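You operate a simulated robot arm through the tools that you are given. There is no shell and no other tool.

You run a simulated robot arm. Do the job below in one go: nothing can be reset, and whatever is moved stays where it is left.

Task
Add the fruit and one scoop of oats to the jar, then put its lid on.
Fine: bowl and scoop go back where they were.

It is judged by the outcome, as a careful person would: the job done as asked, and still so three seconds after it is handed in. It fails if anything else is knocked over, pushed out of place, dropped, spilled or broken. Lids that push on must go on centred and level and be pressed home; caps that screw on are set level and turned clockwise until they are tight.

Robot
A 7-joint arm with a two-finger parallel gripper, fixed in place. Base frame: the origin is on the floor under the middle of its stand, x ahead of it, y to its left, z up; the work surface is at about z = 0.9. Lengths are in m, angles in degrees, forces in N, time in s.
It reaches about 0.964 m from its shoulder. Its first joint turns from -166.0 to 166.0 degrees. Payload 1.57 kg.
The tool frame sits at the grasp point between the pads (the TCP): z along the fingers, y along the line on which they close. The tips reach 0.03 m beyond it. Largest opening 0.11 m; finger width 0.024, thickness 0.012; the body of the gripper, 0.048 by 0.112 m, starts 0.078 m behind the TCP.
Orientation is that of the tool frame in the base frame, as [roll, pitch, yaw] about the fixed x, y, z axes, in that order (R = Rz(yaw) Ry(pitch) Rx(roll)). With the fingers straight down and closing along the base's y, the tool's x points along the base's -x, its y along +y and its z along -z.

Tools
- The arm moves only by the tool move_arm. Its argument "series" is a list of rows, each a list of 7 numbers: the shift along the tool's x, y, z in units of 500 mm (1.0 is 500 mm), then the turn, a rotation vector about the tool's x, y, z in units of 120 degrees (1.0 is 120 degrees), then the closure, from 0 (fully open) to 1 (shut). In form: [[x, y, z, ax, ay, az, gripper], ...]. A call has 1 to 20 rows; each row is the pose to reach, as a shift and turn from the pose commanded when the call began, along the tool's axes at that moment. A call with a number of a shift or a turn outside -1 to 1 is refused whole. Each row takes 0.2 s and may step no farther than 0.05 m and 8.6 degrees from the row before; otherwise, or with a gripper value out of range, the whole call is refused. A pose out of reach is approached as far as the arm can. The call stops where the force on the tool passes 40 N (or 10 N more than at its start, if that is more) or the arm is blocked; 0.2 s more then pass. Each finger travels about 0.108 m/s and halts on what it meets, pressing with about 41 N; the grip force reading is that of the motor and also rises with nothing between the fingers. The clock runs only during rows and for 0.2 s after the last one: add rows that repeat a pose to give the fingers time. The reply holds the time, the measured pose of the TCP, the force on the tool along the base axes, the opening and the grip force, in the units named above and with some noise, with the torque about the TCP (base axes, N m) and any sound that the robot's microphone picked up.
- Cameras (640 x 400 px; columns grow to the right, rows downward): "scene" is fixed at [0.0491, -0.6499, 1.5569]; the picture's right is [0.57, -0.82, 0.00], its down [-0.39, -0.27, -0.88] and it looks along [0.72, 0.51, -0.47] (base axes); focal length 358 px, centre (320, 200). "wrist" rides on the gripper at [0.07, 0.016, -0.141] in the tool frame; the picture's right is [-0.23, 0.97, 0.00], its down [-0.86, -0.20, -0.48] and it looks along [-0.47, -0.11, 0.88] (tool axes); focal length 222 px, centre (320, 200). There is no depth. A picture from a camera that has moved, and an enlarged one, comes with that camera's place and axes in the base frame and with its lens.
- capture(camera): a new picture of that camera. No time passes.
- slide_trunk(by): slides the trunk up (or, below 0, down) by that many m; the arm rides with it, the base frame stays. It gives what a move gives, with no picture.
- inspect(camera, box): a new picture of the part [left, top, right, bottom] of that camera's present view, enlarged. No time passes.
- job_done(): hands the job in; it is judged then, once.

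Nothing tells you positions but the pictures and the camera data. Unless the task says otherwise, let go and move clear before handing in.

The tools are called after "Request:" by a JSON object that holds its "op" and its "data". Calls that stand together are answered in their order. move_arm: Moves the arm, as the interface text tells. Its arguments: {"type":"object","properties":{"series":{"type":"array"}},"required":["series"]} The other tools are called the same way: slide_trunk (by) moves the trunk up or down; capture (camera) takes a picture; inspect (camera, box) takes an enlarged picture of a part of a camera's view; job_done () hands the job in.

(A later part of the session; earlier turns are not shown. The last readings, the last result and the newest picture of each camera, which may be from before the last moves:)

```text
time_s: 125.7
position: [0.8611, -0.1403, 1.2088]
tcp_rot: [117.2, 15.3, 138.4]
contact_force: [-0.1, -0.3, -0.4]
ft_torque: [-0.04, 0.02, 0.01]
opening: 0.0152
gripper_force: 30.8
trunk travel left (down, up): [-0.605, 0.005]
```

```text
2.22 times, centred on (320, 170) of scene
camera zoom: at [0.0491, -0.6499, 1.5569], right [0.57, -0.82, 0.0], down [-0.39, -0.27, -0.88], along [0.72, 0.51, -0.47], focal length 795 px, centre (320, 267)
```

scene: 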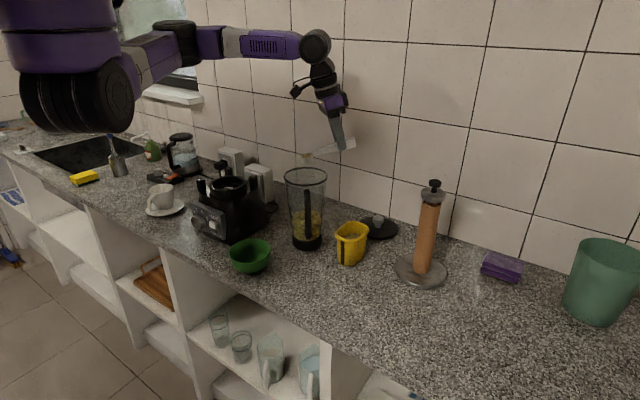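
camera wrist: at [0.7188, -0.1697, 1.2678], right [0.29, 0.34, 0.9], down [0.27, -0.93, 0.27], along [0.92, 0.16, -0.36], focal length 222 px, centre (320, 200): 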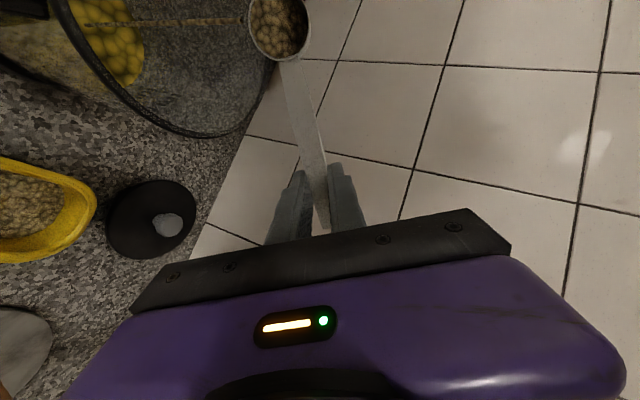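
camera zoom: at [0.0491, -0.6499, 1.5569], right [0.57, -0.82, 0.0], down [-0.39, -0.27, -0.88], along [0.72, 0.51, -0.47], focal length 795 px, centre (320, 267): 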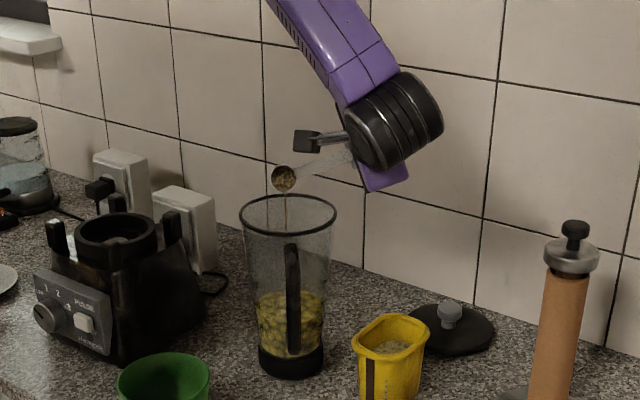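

The oats are streaming into the jar. I'll keep rolling gradually to empty the scoop.

Request:
{"op": "move_arm", "data": {"series": [[0, 0, 0, -0.035, 0, 0, 1.0], [0, 0, 0, -0.07, 0, 0, 1.0], [0, 0, 0, -0.105, 0, 0, 1.0], [0, 0, 0, -0.14, 0, 0, 1.0], [0, 0, 0, -0.175, 0, 0, 1.0], [0, 0, 0, -0.21, 0, 0, 1.0], [0, 0, 0, -0.25, 0, 0, 1.0], [0, 0, 0, -0.25, 0, 0, 1.0], [0, 0, 0, -0.25, 0, 0, 1.0]]}}

Request:
{"op": "capture", "data": {"camera": "wrist"}}

Request:
{"op": "capture", "data": {"camera": "scene"}}

```text
time_s: 127.7
position: [0.8637, -0.1416, 1.2085]
tcp_rot: [90.4, 15.2, 138.5]
contact_force: [-1.3, 0.5, -0.8]
ft_torque: [0.01, -0.01, 0.01]
opening: 0.0145
gripper_force: 31.1
out of reach, approached as far as the arm can: row 7, 8, 9
trunk travel left (down, up): [-0.605, 0.005]
```

```text
taken
camera wrist: at [0.7168, -0.1985, 1.2076], right [-0.02, 0.03, 1.0], down [0.34, -0.94, 0.04], along [0.94, 0.34, 0.01], focal length 222 px, centre (320, 200)
```

wrist: 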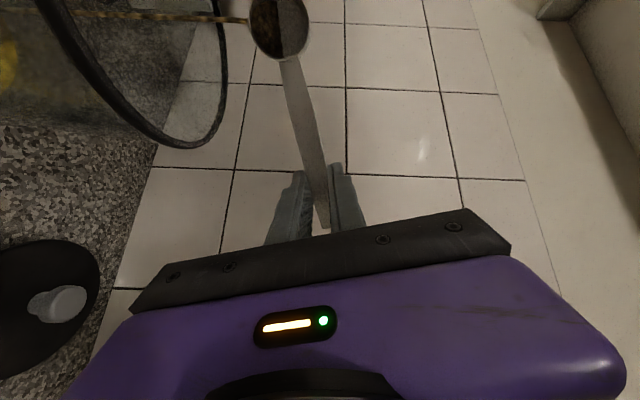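

```text
taken
```

scene: 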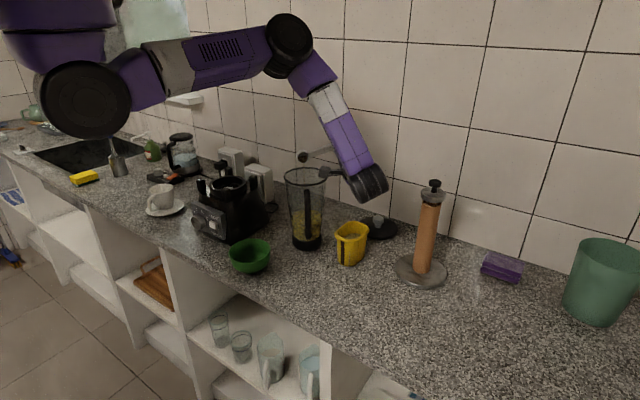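

About a third of the oats remain, still trickling, and the arm is at its reach limit for this roll. I'll hold a moment to let more run out.

Request:
{"op": "move_arm", "data": {"series": [[0, 0, 0, 0, 0, 0, 1.0], [0, 0, 0, 0, 0, 0, 1.0], [0, 0, 0, 0, 0, 0, 1.0], [0, 0, 0, 0, 0, 0, 1.0], [0, 0, 0, 0, 0, 0, 1.0], [0, 0, 0, 0, 0, 0, 1.0]]}}

Request:
{"op": "inspect", "data": {"camera": "wrist", "box": [150, 0, 350, 110]}}

Request:
{"op": "inspect", "data": {"camera": "scene", "box": [270, 130, 400, 260]}}

```text
time_s: 129.1
position: [0.8636, -0.1417, 1.2086]
tcp_rot: [90.4, 15.3, 138.4]
contact_force: [-0.5, -0.3, -0.1]
ft_torque: [0.01, 0.01, -0.01]
opening: 0.0147
gripper_force: 31.2
trunk travel left (down, up): [-0.605, 0.005]
```

```text
3.20 times, centred on (250, 55) of wrist
camera zoom: at [0.7168, -0.1985, 1.2077], right [-0.02, 0.03, 1.0], down [0.34, -0.94, 0.04], along [0.94, 0.34, 0.01], focal length 711 px, centre (544, 664)
```

zoom: 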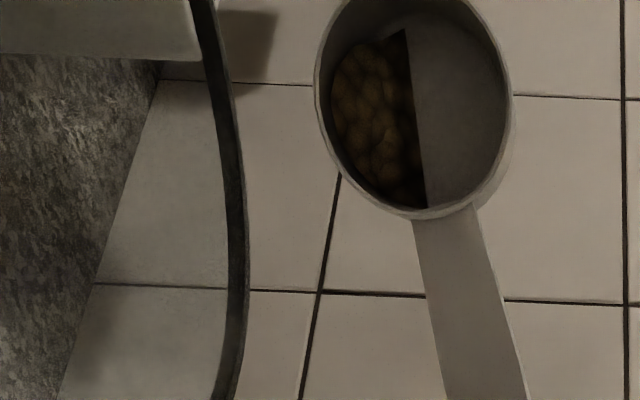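

```text
3.08 times, centred on (335, 195) of scene
camera zoom: at [0.0491, -0.6499, 1.5569], right [0.57, -0.82, 0.0], down [-0.39, -0.27, -0.88], along [0.72, 0.51, -0.47], focal length 1101 px, centre (274, 215)
```

zoom: 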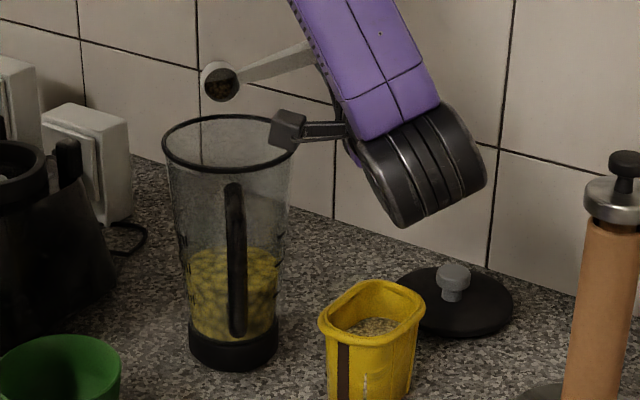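

About 40% of the oats is still held in the cup, so it needs more tilt. I'll raise slightly and swing the yaw in about the cup to give the arm room, then roll further.

Request:
{"op": "move_arm", "data": {"series": [[-0.0003, 0.0278, -0.0187, 0.0123, -0.045, 0, 1.0], [-0.0006, 0.0556, -0.0374, 0.0246, -0.09, 0, 1.0], [-0.001, 0.0834, -0.0562, 0.037, -0.135, 0, 1.0], [-0.0013, 0.1112, -0.0749, 0.0493, -0.18, 0, 1.0], [-0.0016, 0.139, -0.0936, 0.0616, -0.225, 0, 1.0], [-0.0016, 0.139, -0.0936, 0.0616, -0.225, 0, 1.0]]}}

Request:
{"op": "capture", "data": {"camera": "wrist"}}

Request:
{"op": "capture", "data": {"camera": "scene"}}

```text
time_s: 130.5
position: [0.8182, -0.1655, 1.2766]
tcp_rot: [90.2, 15.4, 110.4]
contact_force: [0.2, -0.1, -0.8]
ft_torque: [0.03, -0.02, -0.03]
opening: 0.0148
gripper_force: 30.7
trunk travel left (down, up): [-0.605, 0.005]
```

```text
taken
camera wrist: at [0.6616, -0.1459, 1.275], right [-0.01, 0.04, 1.0], down [-0.14, -0.99, 0.04], along [0.99, -0.14, 0.01], focal length 222 px, centre (320, 200)
```

wrist: 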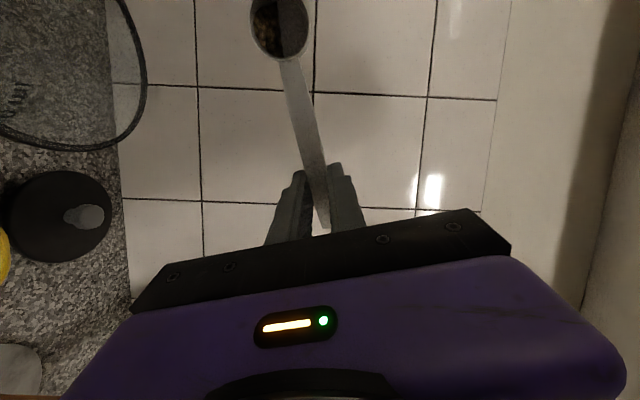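

```text
taken
```

scene: 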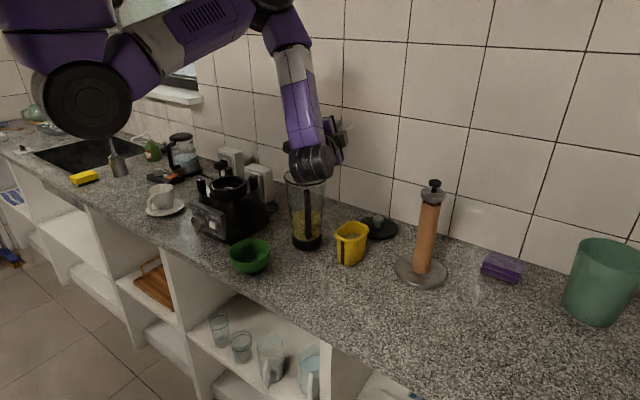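

The swing worked. Now I'll roll further past 90° to empty the cup into the jar.

Request:
{"op": "move_arm", "data": {"series": [[0, 0, 0, -0.04, 0, 0, 1.0], [0, 0, 0, -0.08, 0, 0, 1.0], [0, 0, 0, -0.12, 0, 0, 1.0], [0, 0, 0, -0.16, 0, 0, 1.0], [0, 0, 0, -0.2, 0, 0, 1.0], [0, 0, 0, -0.2, 0, 0, 1.0], [0, 0, 0, -0.2, 0, 0, 1.0]]}}

Request:
{"op": "capture", "data": {"camera": "wrist"}}

Request:
{"op": "inspect", "data": {"camera": "scene", "box": [250, 60, 400, 260]}}

```text
time_s: 132.1
position: [0.9661, -0.1849, 1.3288]
tcp_rot: [66.4, 15.4, 110.5]
contact_force: [-0.3, 0.1, -0.2]
ft_torque: [-0.03, 0.03, 0.01]
opening: 0.0147
gripper_force: 30.3
out of reach, approached as far as the arm can: row 1, 2, 3, 4, 5, 6, 7
trunk travel left (down, up): [-0.605, 0.005]
```

```text
taken
camera wrist: at [0.82, -0.1779, 1.2707], right [-0.37, -0.12, 0.92], down [-0.01, -0.99, -0.13], along [0.93, -0.06, 0.37], focal length 222 px, centre (320, 200)
```

wrist: 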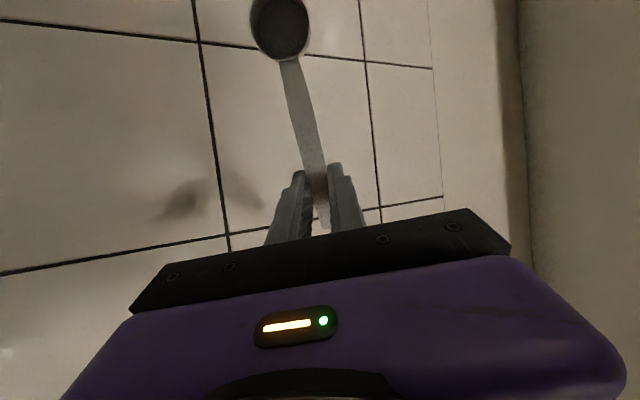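

```text
2.00 times, centred on (325, 160) of scene
camera zoom: at [0.0491, -0.6499, 1.5569], right [0.57, -0.82, 0.0], down [-0.39, -0.27, -0.88], along [0.72, 0.51, -0.47], focal length 716 px, centre (310, 280)
```

zoom: 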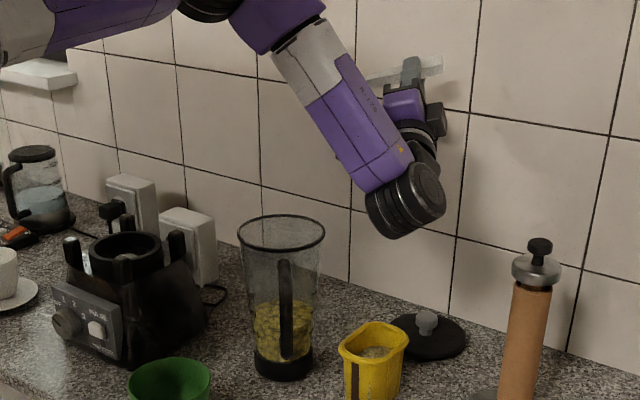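

The roll went out of reach and the arm drifted forward past the jar while the cup emptied. I need to check whether any oats spilled on the counter.

Request:
{"op": "inspect", "data": {"camera": "scene", "box": [270, 160, 410, 260]}}

Request:
{"op": "inspect", "data": {"camera": "scene", "box": [310, 195, 370, 240]}}

Request:
{"op": "inspect", "data": {"camera": "scene", "box": [280, 200, 330, 255]}}

Request:
{"op": "inspect", "data": {"camera": "wrist", "box": [230, 0, 330, 70]}}

```text
4.00 times, centred on (340, 210) of scene
camera zoom: at [0.0491, -0.6499, 1.5569], right [0.57, -0.82, 0.0], down [-0.39, -0.27, -0.88], along [0.72, 0.51, -0.47], focal length 1432 px, centre (240, 160)
```

zoom: 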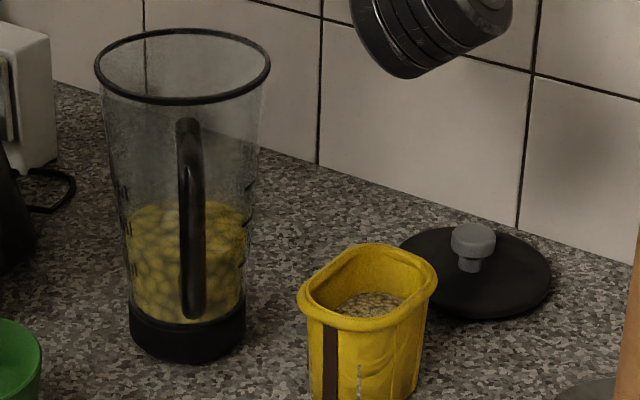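

```text
8.89 times, centred on (340, 218) of scene
camera zoom: at [0.0491, -0.6499, 1.5569], right [0.57, -0.82, 0.0], down [-0.39, -0.27, -0.88], along [0.72, 0.51, -0.47], focal length 3182 px, centre (142, 44)
```

zoom: 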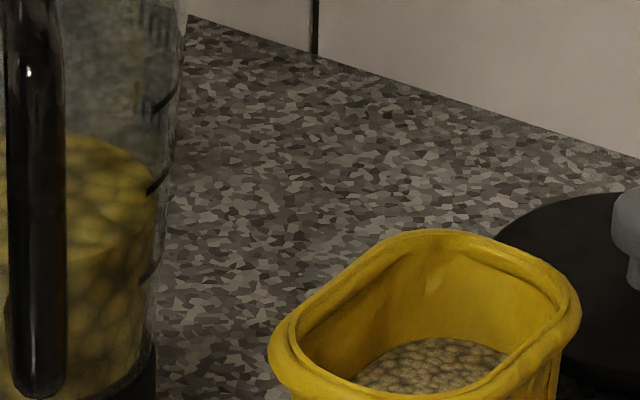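

```text
7.27 times, centred on (305, 228) of scene
camera zoom: at [0.0491, -0.6499, 1.5569], right [0.57, -0.82, 0.0], down [-0.39, -0.27, -0.88], along [0.72, 0.51, -0.47], focal length 2603 px, centre (429, 0)
```

zoom: 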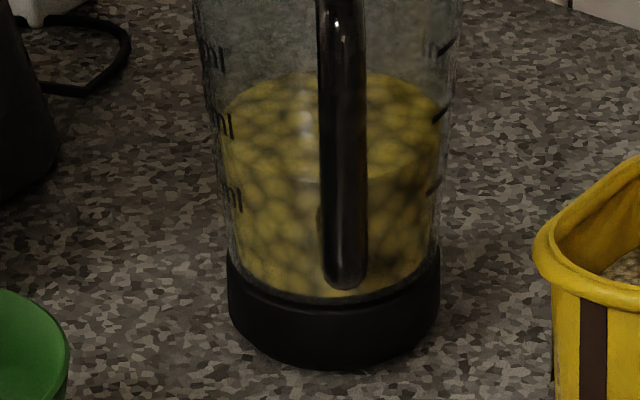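

```text
5.71 times, centred on (280, 35) of wrist
camera zoom: at [0.82, -0.1779, 1.2707], right [-0.37, -0.12, 0.92], down [-0.01, -0.99, -0.13], along [0.93, -0.06, 0.37], focal length 1269 px, centre (549, 1143)
```

zoom: 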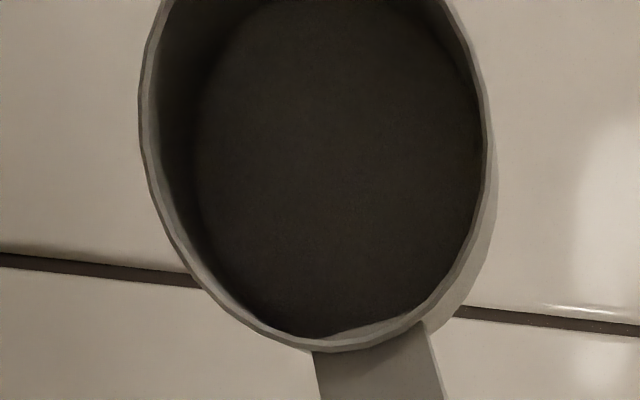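

The cup is empty and I see no oats on the visible counter, but the area behind the jar is hidden from this camera. I'll back the arm out the way it came, then look there with the wrist camera.

Request:
{"op": "move_arm", "data": {"series": [[0.0325, 0.0096, -0.0534, 0.04, 0, 0, 1.0], [0.065, 0.0191, -0.1067, 0.08, 0, 0, 1.0], [0.0976, 0.0287, -0.1601, 0.12, 0, 0, 1.0], [0.1301, 0.0382, -0.2134, 0.16, 0, 0, 1.0], [0.1626, 0.0478, -0.2668, 0.2, 0, 0, 1.0], [0.1626, 0.0478, -0.2668, 0.2, 0, 0, 1.0]]}}

Request:
{"op": "capture", "data": {"camera": "wrist"}}

Request:
{"op": "capture", "data": {"camera": "scene"}}

```text
time_s: 133.5
position: [0.8193, -0.1629, 1.2769]
tcp_rot: [90.4, 15.4, 110.3]
contact_force: [-0.5, 0.0, -0.8]
ft_torque: [-0.03, -0.01, -0.01]
opening: 0.0148
gripper_force: 30.9
out of reach, approached as far as the arm can: row 1, 2, 3
trunk travel left (down, up): [-0.605, 0.005]
```

```text
taken
camera wrist: at [0.6624, -0.145, 1.276], right [-0.01, 0.04, 1.0], down [-0.14, -0.99, 0.04], along [0.99, -0.14, 0.01], focal length 222 px, centre (320, 200)
```

wrist: 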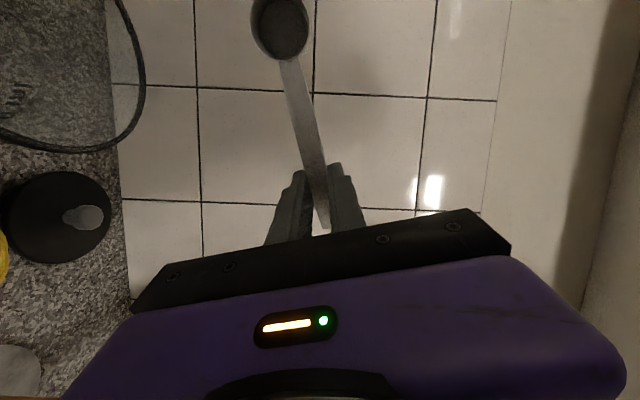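

```text
taken
```

scene: 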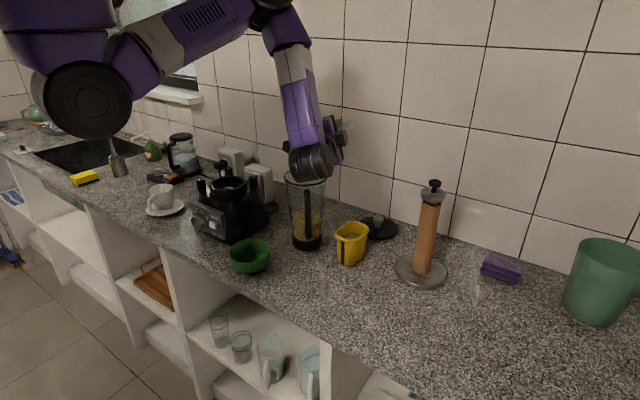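

Back at the previous pose. I'll roll the gripper back upright to bring the wrist camera over the jar for a look.

Request:
{"op": "move_arm", "data": {"series": [[0, 0, 0, 0.0625, 0, 0, 1.0], [0, 0, 0, 0.125, 0, 0, 1.0], [0, 0, 0, 0.1875, 0, 0, 1.0], [0, 0, 0, 0.25, 0, 0, 1.0], [0, 0, 0, 0.3125, 0, 0, 1.0], [0, 0, 0, 0.375, 0, 0, 1.0], [0, 0, 0, 0.4375, 0, 0, 1.0], [0, 0, 0, 0.5, 0, 0, 1.0], [0, 0, 0, 0.5625, 0, 0, 1.0], [0, 0, 0, 0.625, 0, 0, 1.0], [0, 0, 0, 0.6875, 0, 0, 1.0], [0, 0, 0, 0.75, 0, 0, 1.0], [0, 0, 0, 0.75, 0, 0, 1.0]]}}

Request:
{"op": "capture", "data": {"camera": "wrist"}}

Request:
{"op": "capture", "data": {"camera": "scene"}}

```text
time_s: 136.3
position: [0.8181, -0.1688, 1.2785]
tcp_rot: [169.1, 15.4, 109.7]
contact_force: [0.6, -0.1, -0.3]
ft_torque: [-0.03, 0.01, 0.0]
opening: 0.0147
gripper_force: 30.4
out of reach, approached as far as the arm can: row 11, 12, 13
trunk travel left (down, up): [-0.605, 0.005]
```

```text
taken
camera wrist: at [0.7728, -0.0739, 1.3977], right [0.96, 0.16, 0.24], down [-0.03, -0.76, 0.64], along [0.29, -0.62, -0.73], focal length 222 px, centre (320, 200)
```

wrist: 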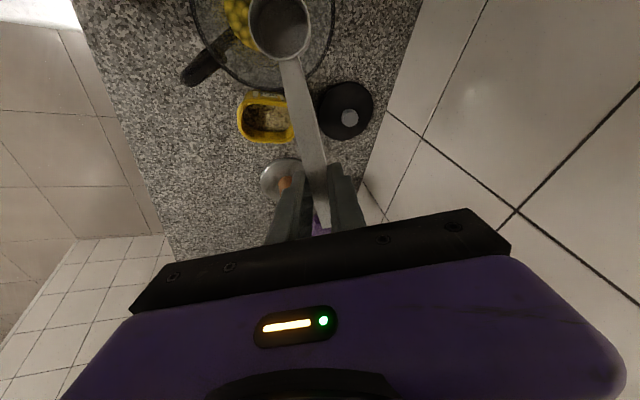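

```text
taken
```

scene: 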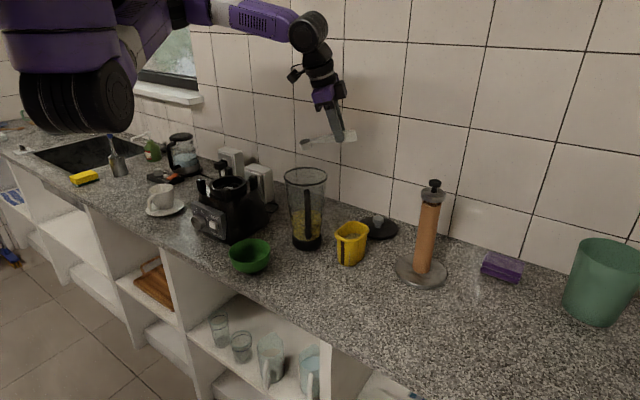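

Request:
{"op": "inspect", "data": {"camera": "wrist", "box": [180, 0, 420, 150]}}

Request:
{"op": "inspect", "data": {"camera": "wrist", "box": [180, 0, 300, 80]}}

Request:
{"op": "inspect", "data": {"camera": "wrist", "box": [290, 0, 430, 110]}}

```text
2.67 times, centred on (300, 75) of wrist
camera zoom: at [0.7728, -0.0739, 1.3977], right [0.96, 0.16, 0.24], down [-0.03, -0.76, 0.64], along [0.29, -0.62, -0.73], focal length 592 px, centre (373, 533)
```

zoom: 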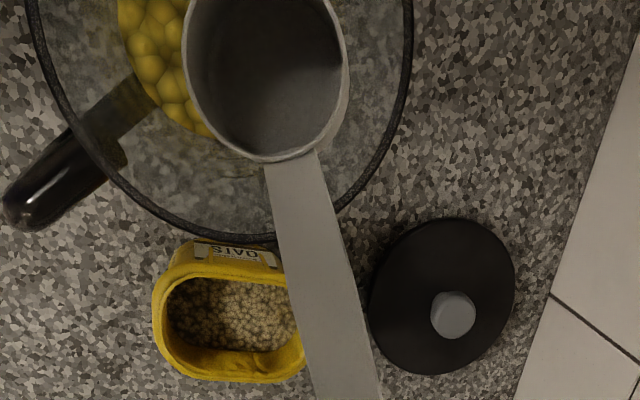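

```text
5.00 times, centred on (240, 40) of wrist
camera zoom: at [0.7728, -0.0739, 1.3977], right [0.96, 0.16, 0.24], down [-0.03, -0.76, 0.64], along [0.29, -0.62, -0.73], focal length 1111 px, centre (720, 1000)
```

zoom: 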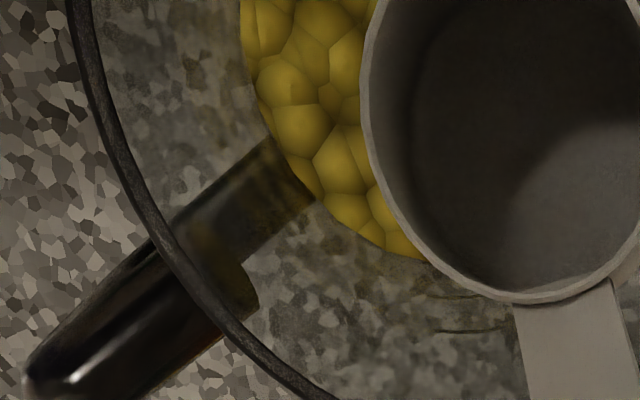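

```text
3.64 times, centred on (360, 55) of wrist
camera zoom: at [0.7728, -0.0739, 1.3977], right [0.96, 0.16, 0.24], down [-0.03, -0.76, 0.64], along [0.29, -0.62, -0.73], focal length 808 px, centre (174, 727)
```

zoom: 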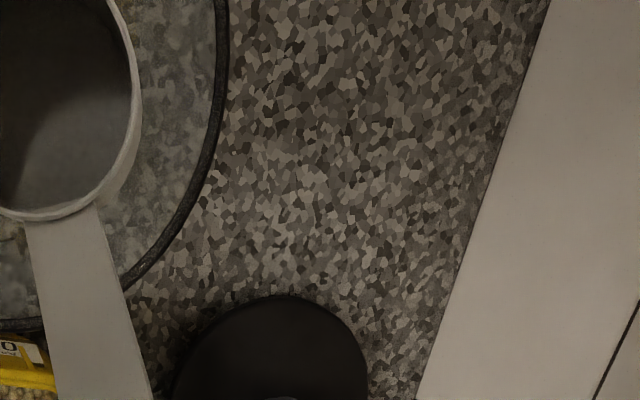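

The counter behind and around the jar is clean and the cup is empty, so the oats went in the jar. Now I'll return the scoop, first moving back to clear space with the gripper vertical at yaw 90°.

Request:
{"op": "move_arm", "data": {"series": [[-0.0035, -0.064, 0.0163, 0.0186, 0.0185, 0.0291, 1.0], [-0.0069, -0.1281, 0.0325, 0.0371, 0.037, 0.0582, 1.0], [-0.0104, -0.1921, 0.0488, 0.0557, 0.0556, 0.0874, 1.0], [-0.0139, -0.2561, 0.0651, 0.0742, 0.0741, 0.1165, 1.0], [-0.0173, -0.3202, 0.0813, 0.0928, 0.0926, 0.1456, 1.0], [-0.0208, -0.3842, 0.0976, 0.1113, 0.1111, 0.1747, 1.0], [-0.0208, -0.3842, 0.0976, 0.1113, 0.1111, 0.1747, 1.0]]}}

Request:
{"op": "capture", "data": {"camera": "wrist"}}

Request:
{"op": "capture", "data": {"camera": "scene"}}

```text
time_s: 137.9
position: [0.6638, -0.2572, 1.1993]
tcp_rot: [180.0, 0.0, 90.6]
contact_force: [-0.2, -0.6, -0.6]
ft_torque: [0.04, 0.0, 0.0]
opening: 0.0146
gripper_force: 30.7
trunk travel left (down, up): [-0.605, 0.005]
```

```text
taken
camera wrist: at [0.6789, -0.1858, 1.3412], right [0.98, -0.21, 0.0], down [-0.19, -0.86, 0.48], along [-0.1, -0.47, -0.88], focal length 222 px, centre (320, 200)
```

wrist: 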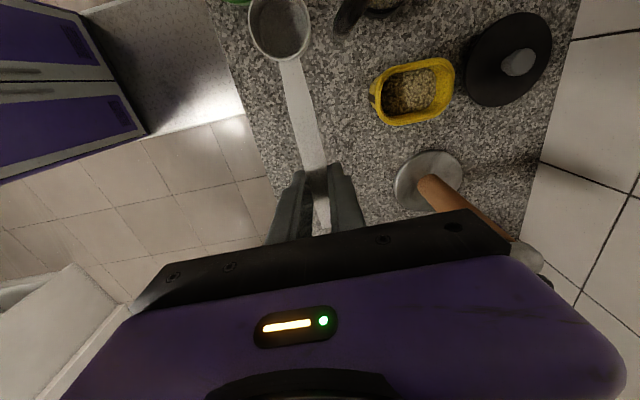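

```text
taken
```

scene: 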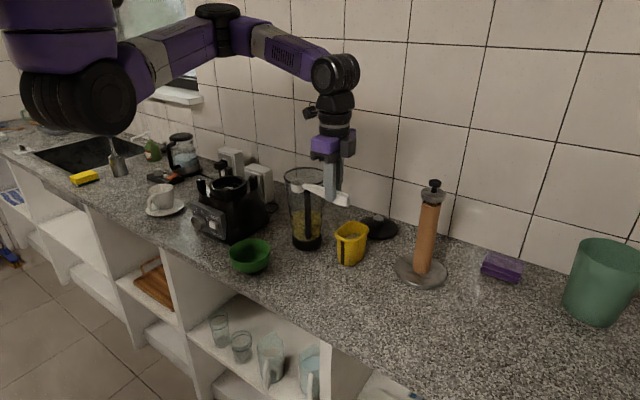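

The gripper is upright and level. I'll lower the scoop back to its original spot.

Request:
{"op": "move_arm", "data": {"series": [[0.01, -0.032, 0.065, 0, 0, 0.0012, 1.0], [0.022, -0.064, 0.135, 0, 0, 0.0025, 1.0], [0.033, -0.096, 0.205, 0, 0, 0.0037, 1.0], [0.044, -0.128, 0.275, 0, 0, 0.005, 1.0], [0.0475, -0.145, 0.345, 0, 0, 0.005, 1.0], [0.0494, -0.1572, 0.415, 0, 0, 0.005, 1.0], [0.0494, -0.1572, 0.465, 0, 0, 0.005, 1.0], [0.0494, -0.1572, 0.49, 0, 0, 0.005, 1.0], [0.0494, -0.1572, 0.49, 0, 0, 0.005, 1.0]]}}

Request:
{"op": "inspect", "data": {"camera": "scene", "box": [230, 200, 374, 320]}}

```text
time_s: 139.9
position: [0.5841, -0.2323, 0.9552]
tcp_rot: [180.0, 0.1, 90.2]
contact_force: [0.1, -0.5, 0.0]
ft_torque: [0.01, 0.02, -0.05]
opening: 0.015
gripper_force: 30.6
trunk travel left (down, up): [-0.605, 0.005]
```

```text
3.33 times, centred on (302, 260) of scene
camera zoom: at [0.0491, -0.6499, 1.5569], right [0.57, -0.82, 0.0], down [-0.39, -0.27, -0.88], along [0.72, 0.51, -0.47], focal length 1193 px, centre (380, 0)
```

zoom: 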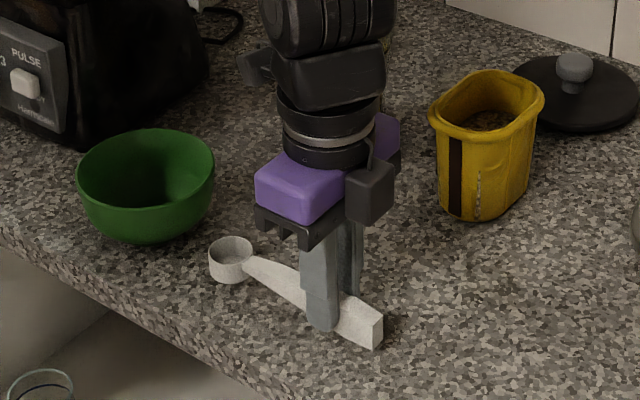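

It's lined up with its original spot. I'll lower the last 2 cm, release, and back straight up.

Request:
{"op": "move_arm", "data": {"series": [[0, 0.002, 0.013, 0, 0, 0, 1.0], [0, 0.002, 0.026, 0, 0, 0, 1.0], [0, 0.002, 0.0396, 0, 0, 0, 1.0], [0, 0.002, 0.0396, 0, 0, 0, 1.0]]}}

Request:
{"op": "move_arm", "data": {"series": [[0, 0, 0, 0, 0, 0, 0.8], [0, 0, 0, 0, 0, 0, 0.65], [0, 0, 0, 0, 0, 0, 0.545], [0, 0, 0, 0, 0, 0, 0.545], [0, 0, -0.04, 0, 0, 0, 0.545], [0, 0, -0.11, 0, 0, 0, 0.545], [0, 0, -0.19, 0, 0, 0, 0.545], [0, 0, -0.23, 0, 0, 0, 0.545], [0, 0, -0.23, 0, 0, 0, 0.545]]}}

Request:
{"op": "inspect", "data": {"camera": "scene", "box": [208, 225, 352, 315]}}

Request:
{"op": "capture", "data": {"camera": "scene"}}

```text
time_s: 140.9
position: [0.5848, -0.231, 0.9362]
tcp_rot: [180.0, 0.2, 90.3]
contact_force: [-1.3, 5.0, 26.3]
ft_torque: [0.09, 0.04, 0.04]
opening: 0.0147
gripper_force: 31.1
trunk travel left (down, up): [-0.605, 0.005]
```

```text
time_s: 142.9
position: [0.5841, -0.2326, 1.0499]
tcp_rot: [180.0, 0.1, 90.1]
contact_force: [-0.4, -0.2, 0.1]
ft_torque: [0.0, 0.0, -0.04]
opening: 0.0502
gripper_force: 0.2
trunk travel left (down, up): [-0.605, 0.005]
```

```text
4.44 times, centred on (280, 270) of scene
camera zoom: at [0.0491, -0.6499, 1.5569], right [0.57, -0.82, 0.0], down [-0.39, -0.27, -0.88], along [0.72, 0.51, -0.47], focal length 1591 px, centre (498, -111)
```

zoom: 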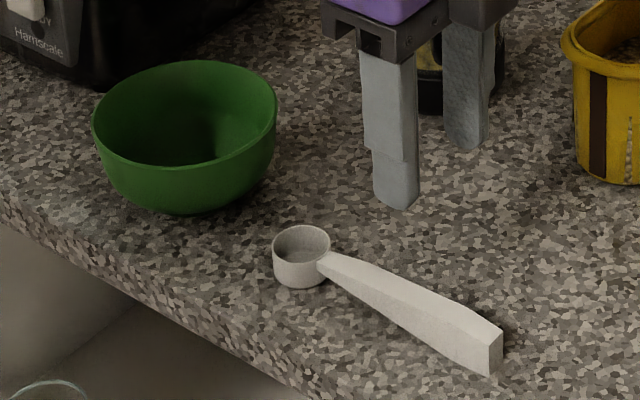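

```text
taken
```

scene: 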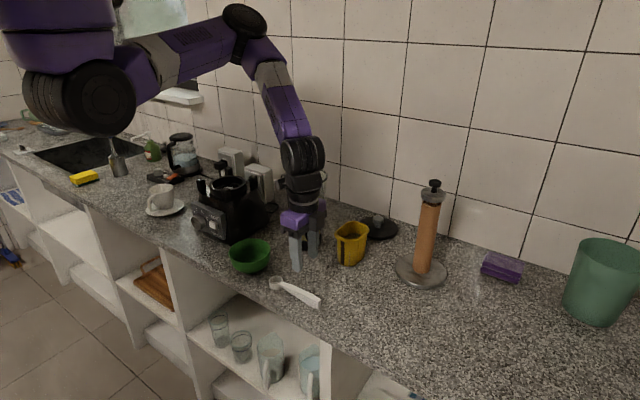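

The scoop is back exactly where it was and upright. Last is the lid: I'll go up and forward over clear space while turning yaw toward 160°.

Request:
{"op": "move_arm", "data": {"series": [[0, 0.01, -0.06, 0, 0, -0.03, 0.5], [-0.003, 0.03, -0.12, 0, 0, -0.09, 0.45], [-0.007, 0.06, -0.18, 0, 0, -0.155, 0.41], [-0.011, 0.095, -0.235, 0, 0, -0.22, 0.41], [-0.016, 0.13, -0.285, 0, 0, -0.285, 0.41], [-0.021, 0.165, -0.325, 0, 0, -0.35, 0.41], [-0.026, 0.2, -0.36, 0, 0, -0.415, 0.41], [-0.031, 0.235, -0.385, 0, 0, -0.48, 0.41], [-0.035, 0.272, -0.4, 0, 0, -0.54, 0.41], [-0.035, 0.272, -0.4, 0, 0, -0.583, 0.41], [-0.035, 0.272, -0.4, 0, 0, -0.583, 0.41]]}}

Request:
{"op": "capture", "data": {"camera": "scene"}}

Request:
{"op": "capture", "data": {"camera": "wrist"}}

```text
time_s: 145.3
position: [0.7216, -0.2494, 1.2498]
tcp_rot: [-180.0, 0.0, 160.2]
contact_force: [0.7, 0.3, -0.5]
ft_torque: [-0.01, 0.03, -0.01]
opening: 0.0648
gripper_force: 0.1
trunk travel left (down, up): [-0.605, 0.005]
```

```text
taken
```

scene: 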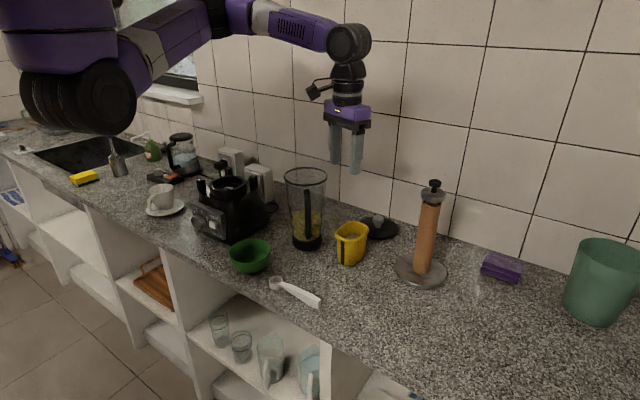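

```text
taken
camera wrist: at [0.6616, -0.2099, 1.3923], right [0.54, 0.84, 0.0], down [0.74, -0.48, 0.48], along [0.4, -0.26, -0.88], focal length 222 px, centre (320, 200)
```

wrist: 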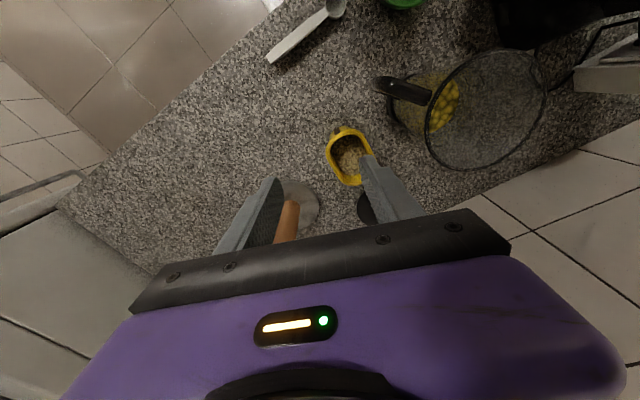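

In position. I'll move toward the lid in stages with a gentle forward pitch, and check the jar's contents on the way.

Request:
{"op": "move_arm", "data": {"series": [[-0.0579, 0.0283, 0.02, 0, -0.0313, 0, 0.41], [-0.1157, 0.0565, 0.045, 0, -0.0625, 0, 0.41], [-0.1736, 0.0848, 0.07, 0, -0.0938, 0, 0.41], [-0.2314, 0.113, 0.1, 0, -0.125, 0, 0.41], [-0.2314, 0.113, 0.1, 0, -0.125, 0, 0.41]]}}

Request:
{"op": "capture", "data": {"camera": "wrist"}}

Request:
{"op": "capture", "data": {"camera": "scene"}}

```text
time_s: 146.5
position: [0.8501, -0.2354, 1.2004]
tcp_rot: [-180.0, 15.1, 160.2]
contact_force: [-0.3, 0.4, 0.3]
ft_torque: [0.01, 0.0, -0.01]
opening: 0.0648
gripper_force: 0.1
trunk travel left (down, up): [-0.605, 0.005]
```

```text
taken
camera wrist: at [0.7576, -0.184, 1.3195], right [0.54, 0.84, 0.06], down [0.59, -0.43, 0.68], along [0.6, -0.33, -0.73], focal length 222 px, centre (320, 200)
```

wrist: 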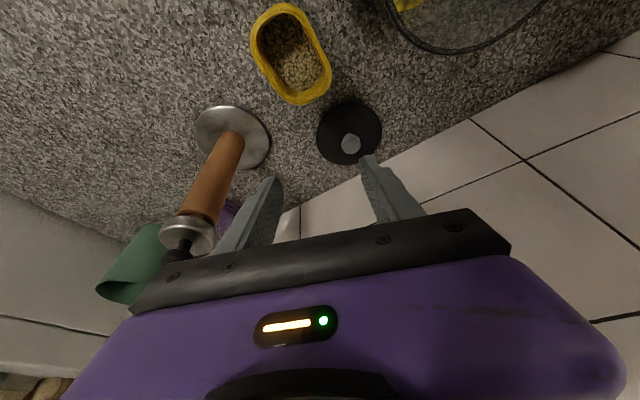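

```text
taken
```

scene: 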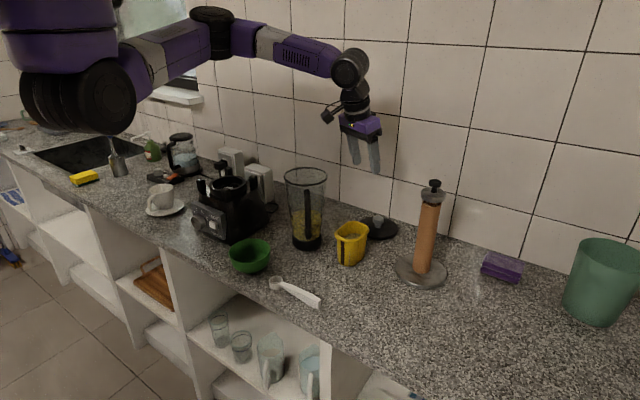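

I'll zoom on the lid for a precise fix on the knob.

Request:
{"op": "inspect", "data": {"camera": "wrist", "box": [300, 90, 400, 180]}}

Request:
{"op": "inspect", "data": {"camera": "wrist", "box": [370, 0, 560, 70]}}

```text
4.44 times, centred on (350, 135) of wrist
camera zoom: at [0.7576, -0.184, 1.3195], right [0.54, 0.84, 0.06], down [0.59, -0.43, 0.68], along [0.6, -0.33, -0.73], focal length 987 px, centre (187, 489)
```

zoom: 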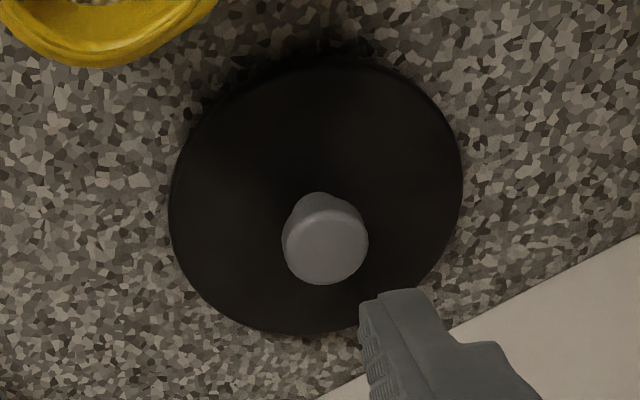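

```text
3.37 times, centred on (465, 35) of wrist
camera zoom: at [0.7576, -0.184, 1.3195], right [0.54, 0.84, 0.06], down [0.59, -0.43, 0.68], along [0.6, -0.33, -0.73], focal length 748 px, centre (-168, 756)
```

zoom: 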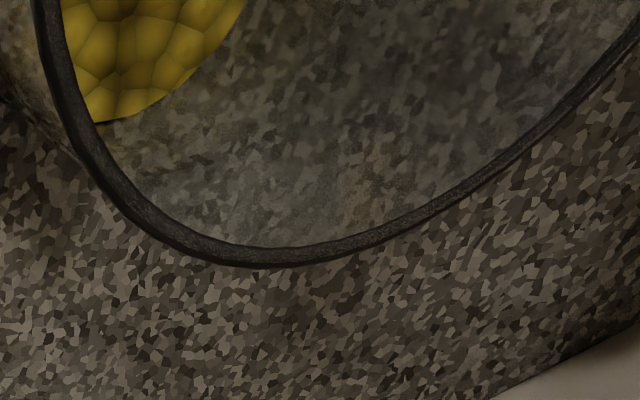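

The knob is at (0.978, -0.230) with its top at z≈0.954. I'll move over it with about 25° of pitch.

Request:
{"op": "move_arm", "data": {"series": [[-0.0258, 0.0159, 0.0553, 0, -0.0139, 0, 0.41], [-0.0515, 0.0318, 0.1106, 0, -0.0278, 0, 0.41], [-0.0773, 0.0477, 0.1659, 0, -0.0417, 0, 0.41], [-0.1031, 0.0636, 0.2212, 0, -0.0555, 0, 0.41], [-0.1288, 0.0795, 0.2765, 0, -0.0694, 0, 0.41], [-0.1546, 0.0954, 0.3318, 0, -0.0833, 0, 0.41], [-0.1546, 0.0954, 0.3318, 0, -0.0833, 0, 0.41]]}}

Request:
{"op": "capture", "data": {"camera": "wrist"}}

Request:
{"op": "inspect", "data": {"camera": "scene", "box": [310, 120, 430, 250]}}

```text
time_s: 148.1
position: [0.9758, -0.231, 1.0602]
tcp_rot: [-180.0, 25.1, 160.1]
contact_force: [-1.0, 0.3, 0.2]
ft_torque: [0.02, 0.01, -0.01]
opening: 0.0649
gripper_force: 0.0
trunk travel left (down, up): [-0.605, 0.005]
```

```text
taken
camera wrist: at [0.8664, -0.1726, 1.1591], right [0.52, 0.85, 0.1], down [0.47, -0.38, 0.8], along [0.71, -0.37, -0.6], focal length 222 px, centre (320, 200)
```

wrist: 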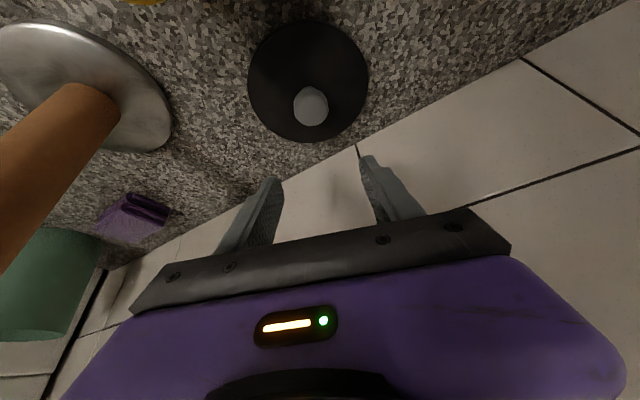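

```text
3.08 times, centred on (370, 185) of scene
camera zoom: at [0.0491, -0.6499, 1.5569], right [0.57, -0.82, 0.0], down [-0.39, -0.27, -0.88], along [0.72, 0.51, -0.47], focal length 1101 px, centre (166, 246)
```

zoom: 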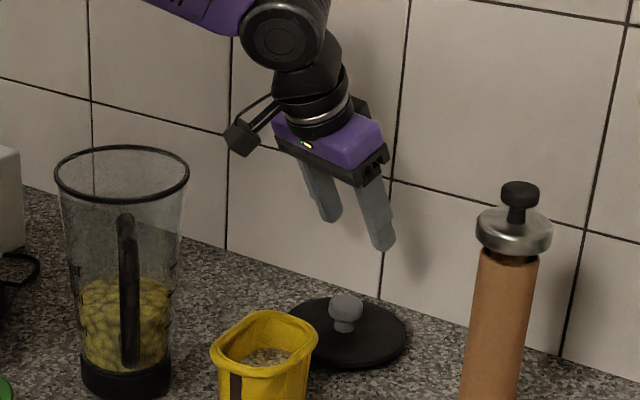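

The pose is reachable. I'll descend most of the way and verify alignment with the knob.

Request:
{"op": "move_arm", "data": {"series": [[0.0236, 0.0008, 0.0448, 0, 0, 0, 0.41], [0.0473, 0.0016, 0.0896, 0, 0, 0, 0.41], [0.071, 0.0024, 0.1344, 0, 0, 0, 0.41], [0.071, 0.0024, 0.1344, 0, 0, 0, 0.41]]}}

Request:
{"op": "capture", "data": {"camera": "wrist"}}

Request:
{"op": "inspect", "data": {"camera": "scene", "box": [340, 180, 420, 250]}}

```text
time_s: 149.1
position: [0.9722, -0.2284, 0.9846]
tcp_rot: [-179.9, 25.0, 160.2]
contact_force: [-0.2, 0.5, 0.0]
ft_torque: [0.0, -0.01, 0.0]
opening: 0.0651
gripper_force: 0.0
trunk travel left (down, up): [-0.605, 0.005]
```

```text
taken
camera wrist: at [0.863, -0.171, 1.0833], right [0.52, 0.85, 0.1], down [0.47, -0.38, 0.8], along [0.71, -0.37, -0.6], focal length 222 px, centre (320, 200)
```

wrist: 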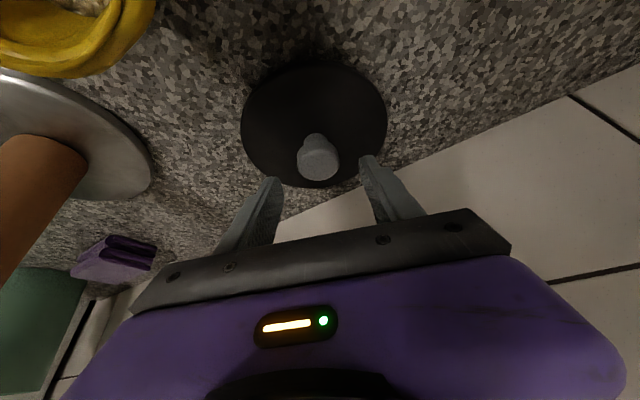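

```text
5.71 times, centred on (380, 215) of scene
camera zoom: at [0.0491, -0.6499, 1.5569], right [0.57, -0.82, 0.0], down [-0.39, -0.27, -0.88], along [0.72, 0.51, -0.47], focal length 2045 px, centre (-23, 114)
```

zoom: 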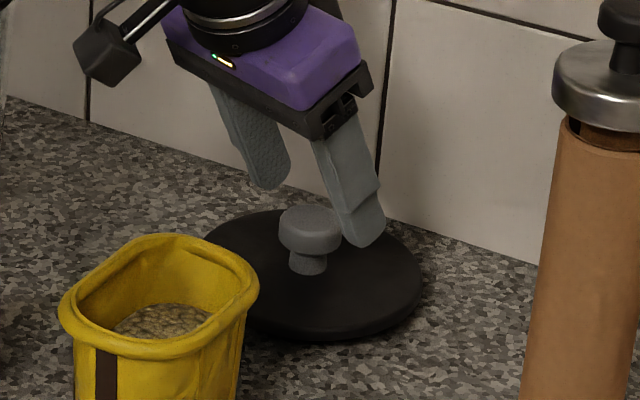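

Nearly there. I'll check the knob's exact offset relative to the fingers.

Request:
{"op": "inspect", "data": {"camera": "wrist", "box": [230, 60, 430, 220]}}

```text
2.50 times, centred on (330, 140) of wrist
camera zoom: at [0.863, -0.171, 1.0833], right [0.52, 0.85, 0.1], down [0.47, -0.38, 0.8], along [0.71, -0.37, -0.6], focal length 555 px, centre (295, 350)
```

zoom: 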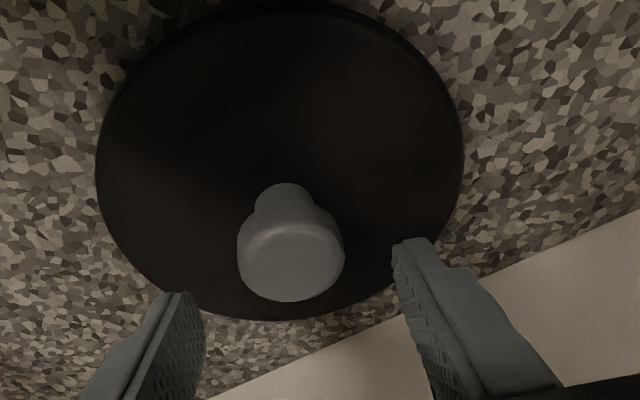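

The knob is centred between the fingers. I'll lower the last 2.5 cm and close on it.

Request:
{"op": "move_arm", "data": {"series": [[0.0084, 0.001, 0.0149, 0, 0, 0, 0.41], [0.0168, 0.002, 0.0299, 0, 0, 0, 0.41], [0.0252, 0.003, 0.0448, 0, 0, 0, 0.41], [0.0252, 0.003, 0.0448, 0, 0, 0, 0.41]]}}

Request:
{"op": "capture", "data": {"camera": "wrist"}}

Request:
{"op": "inspect", "data": {"camera": "scene", "box": [340, 180, 420, 250]}}

```text
time_s: 150.1
position: [0.9716, -0.2252, 0.9586]
tcp_rot: [180.0, 25.1, 160.1]
contact_force: [-0.4, -0.8, -0.7]
ft_torque: [-0.01, 0.04, 0.0]
opening: 0.0648
gripper_force: 0.1
trunk travel left (down, up): [-0.605, 0.005]
```

```text
taken
camera wrist: at [0.8623, -0.1684, 1.0578], right [0.52, 0.85, 0.1], down [0.47, -0.38, 0.8], along [0.71, -0.37, -0.6], focal length 222 px, centre (320, 200)
```

wrist: 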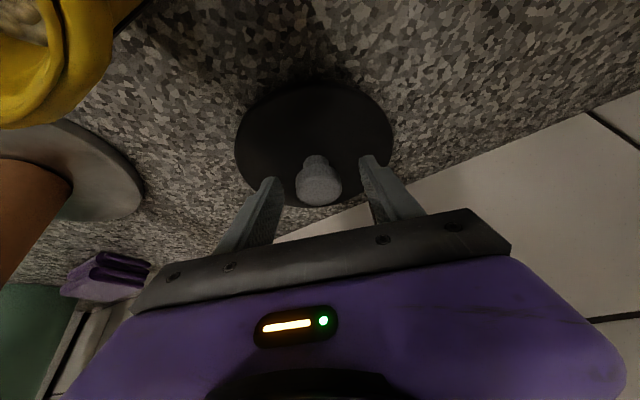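

```text
5.71 times, centred on (380, 215) of scene
camera zoom: at [0.0491, -0.6499, 1.5569], right [0.57, -0.82, 0.0], down [-0.39, -0.27, -0.88], along [0.72, 0.51, -0.47], focal length 2045 px, centre (-23, 114)
```

zoom: 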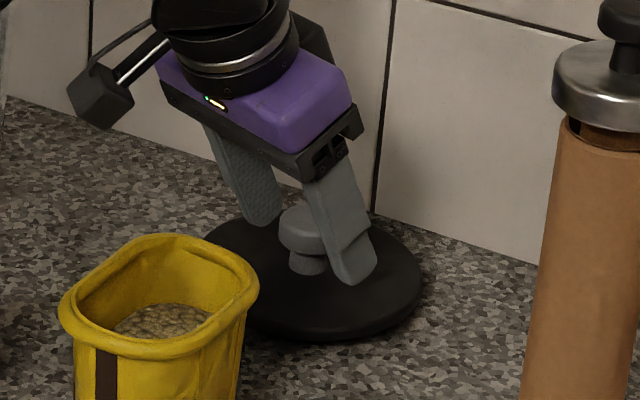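

The fingers straddle the knob properly without touching the lid. Closing now.

Request:
{"op": "move_arm", "data": {"series": [[0, 0, 0, 0, 0, 0, 0.55], [0, 0, 0, 0, 0, 0, 0.7], [0, 0, 0, 0, 0, 0, 0.85], [0, 0, 0, 0, 0, 0, 1.0], [0, 0, 0, 0, 0, 0, 1.0]]}}

Request:
{"op": "capture", "data": {"camera": "wrist"}}

Request:
{"op": "inspect", "data": {"camera": "scene", "box": [340, 180, 420, 250]}}

```text
time_s: 151.3
position: [0.9721, -0.2257, 0.9584]
tcp_rot: [-179.9, 25.0, 160.2]
contact_force: [-0.6, -0.8, 0.8]
ft_torque: [-0.01, 0.0, -0.02]
opening: 0.034
gripper_force: 41.4
trunk travel left (down, up): [-0.605, 0.005]
```

```text
taken
camera wrist: at [0.8622, -0.1685, 1.0578], right [0.52, 0.85, 0.1], down [0.47, -0.38, 0.8], along [0.71, -0.37, -0.6], focal length 222 px, centre (320, 200)
```

wrist: 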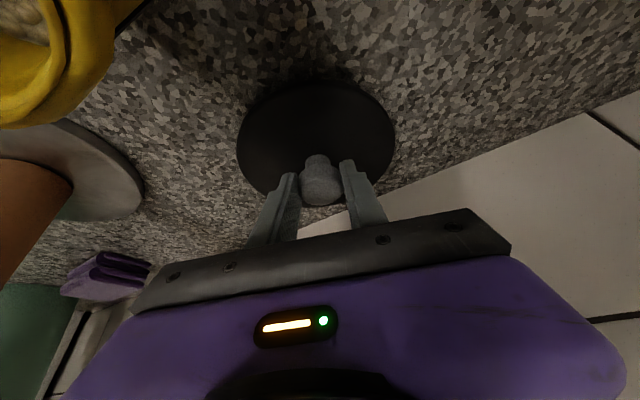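

```text
5.71 times, centred on (380, 215) of scene
camera zoom: at [0.0491, -0.6499, 1.5569], right [0.57, -0.82, 0.0], down [-0.39, -0.27, -0.88], along [0.72, 0.51, -0.47], focal length 2045 px, centre (-23, 114)
```

zoom: 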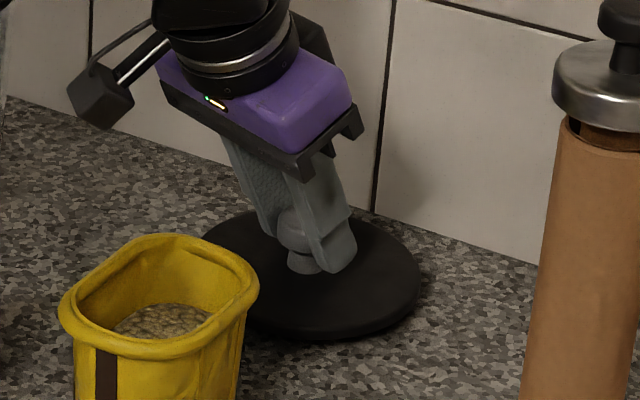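

The knob is gripped at about 41 N. I'll lift the lid straight up, slowly at first.

Request:
{"op": "move_arm", "data": {"series": [[-0.0085, 0, -0.0181, 0, 0, 0, 1.0], [-0.0254, 0, -0.0544, 0, 0, 0, 1.0], [-0.0507, 0, -0.1088, 0, 0, 0, 1.0], [-0.0845, 0, -0.1813, 0, 0, 0, 1.0], [-0.1183, 0, -0.2538, 0, 0, 0, 1.0], [-0.1521, 0, -0.3263, 0, 0, 0, 1.0], [-0.1859, 0, -0.3988, 0, 0, 0, 1.0], [-0.2197, 0, -0.4713, 0, 0, 0, 1.0], [-0.2536, 0, -0.5438, 0, 0, 0, 1.0], [-0.2536, 0, -0.5438, 0, 0, 0, 1.0]]}}

Request:
{"op": "capture", "data": {"camera": "wrist"}}

Request:
{"op": "inspect", "data": {"camera": "scene", "box": [270, 80, 430, 270]}}

```text
time_s: 153.5
position: [0.9721, -0.2267, 1.259]
tcp_rot: [180.0, 25.0, 160.1]
contact_force: [-0.4, 0.1, -0.7]
ft_torque: [0.0, 0.0, -0.03]
opening: 0.0336
gripper_force: 41.2
trunk travel left (down, up): [-0.605, 0.005]
```

```text
taken
camera wrist: at [0.8616, -0.1691, 1.359], right [0.52, 0.85, 0.1], down [0.47, -0.38, 0.8], along [0.71, -0.37, -0.6], focal length 222 px, centre (320, 200)
```

wrist: 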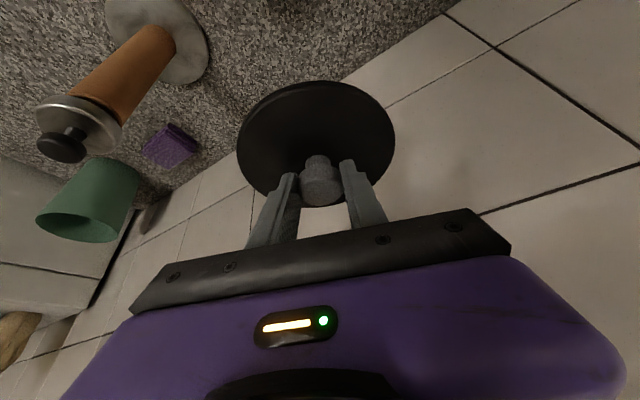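

```text
2.11 times, centred on (350, 175) of scene
camera zoom: at [0.0491, -0.6499, 1.5569], right [0.57, -0.82, 0.0], down [-0.39, -0.27, -0.88], along [0.72, 0.51, -0.47], focal length 754 px, centre (257, 253)
```

zoom: 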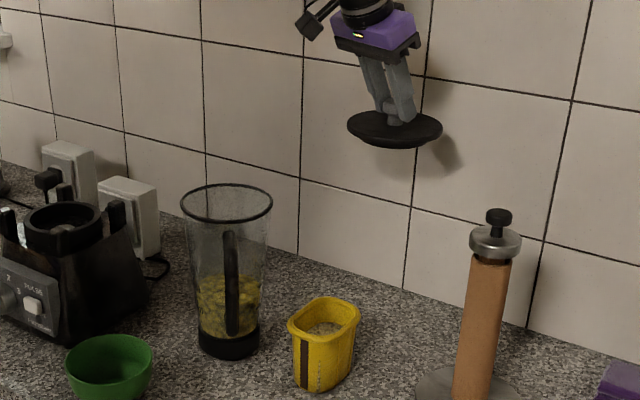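

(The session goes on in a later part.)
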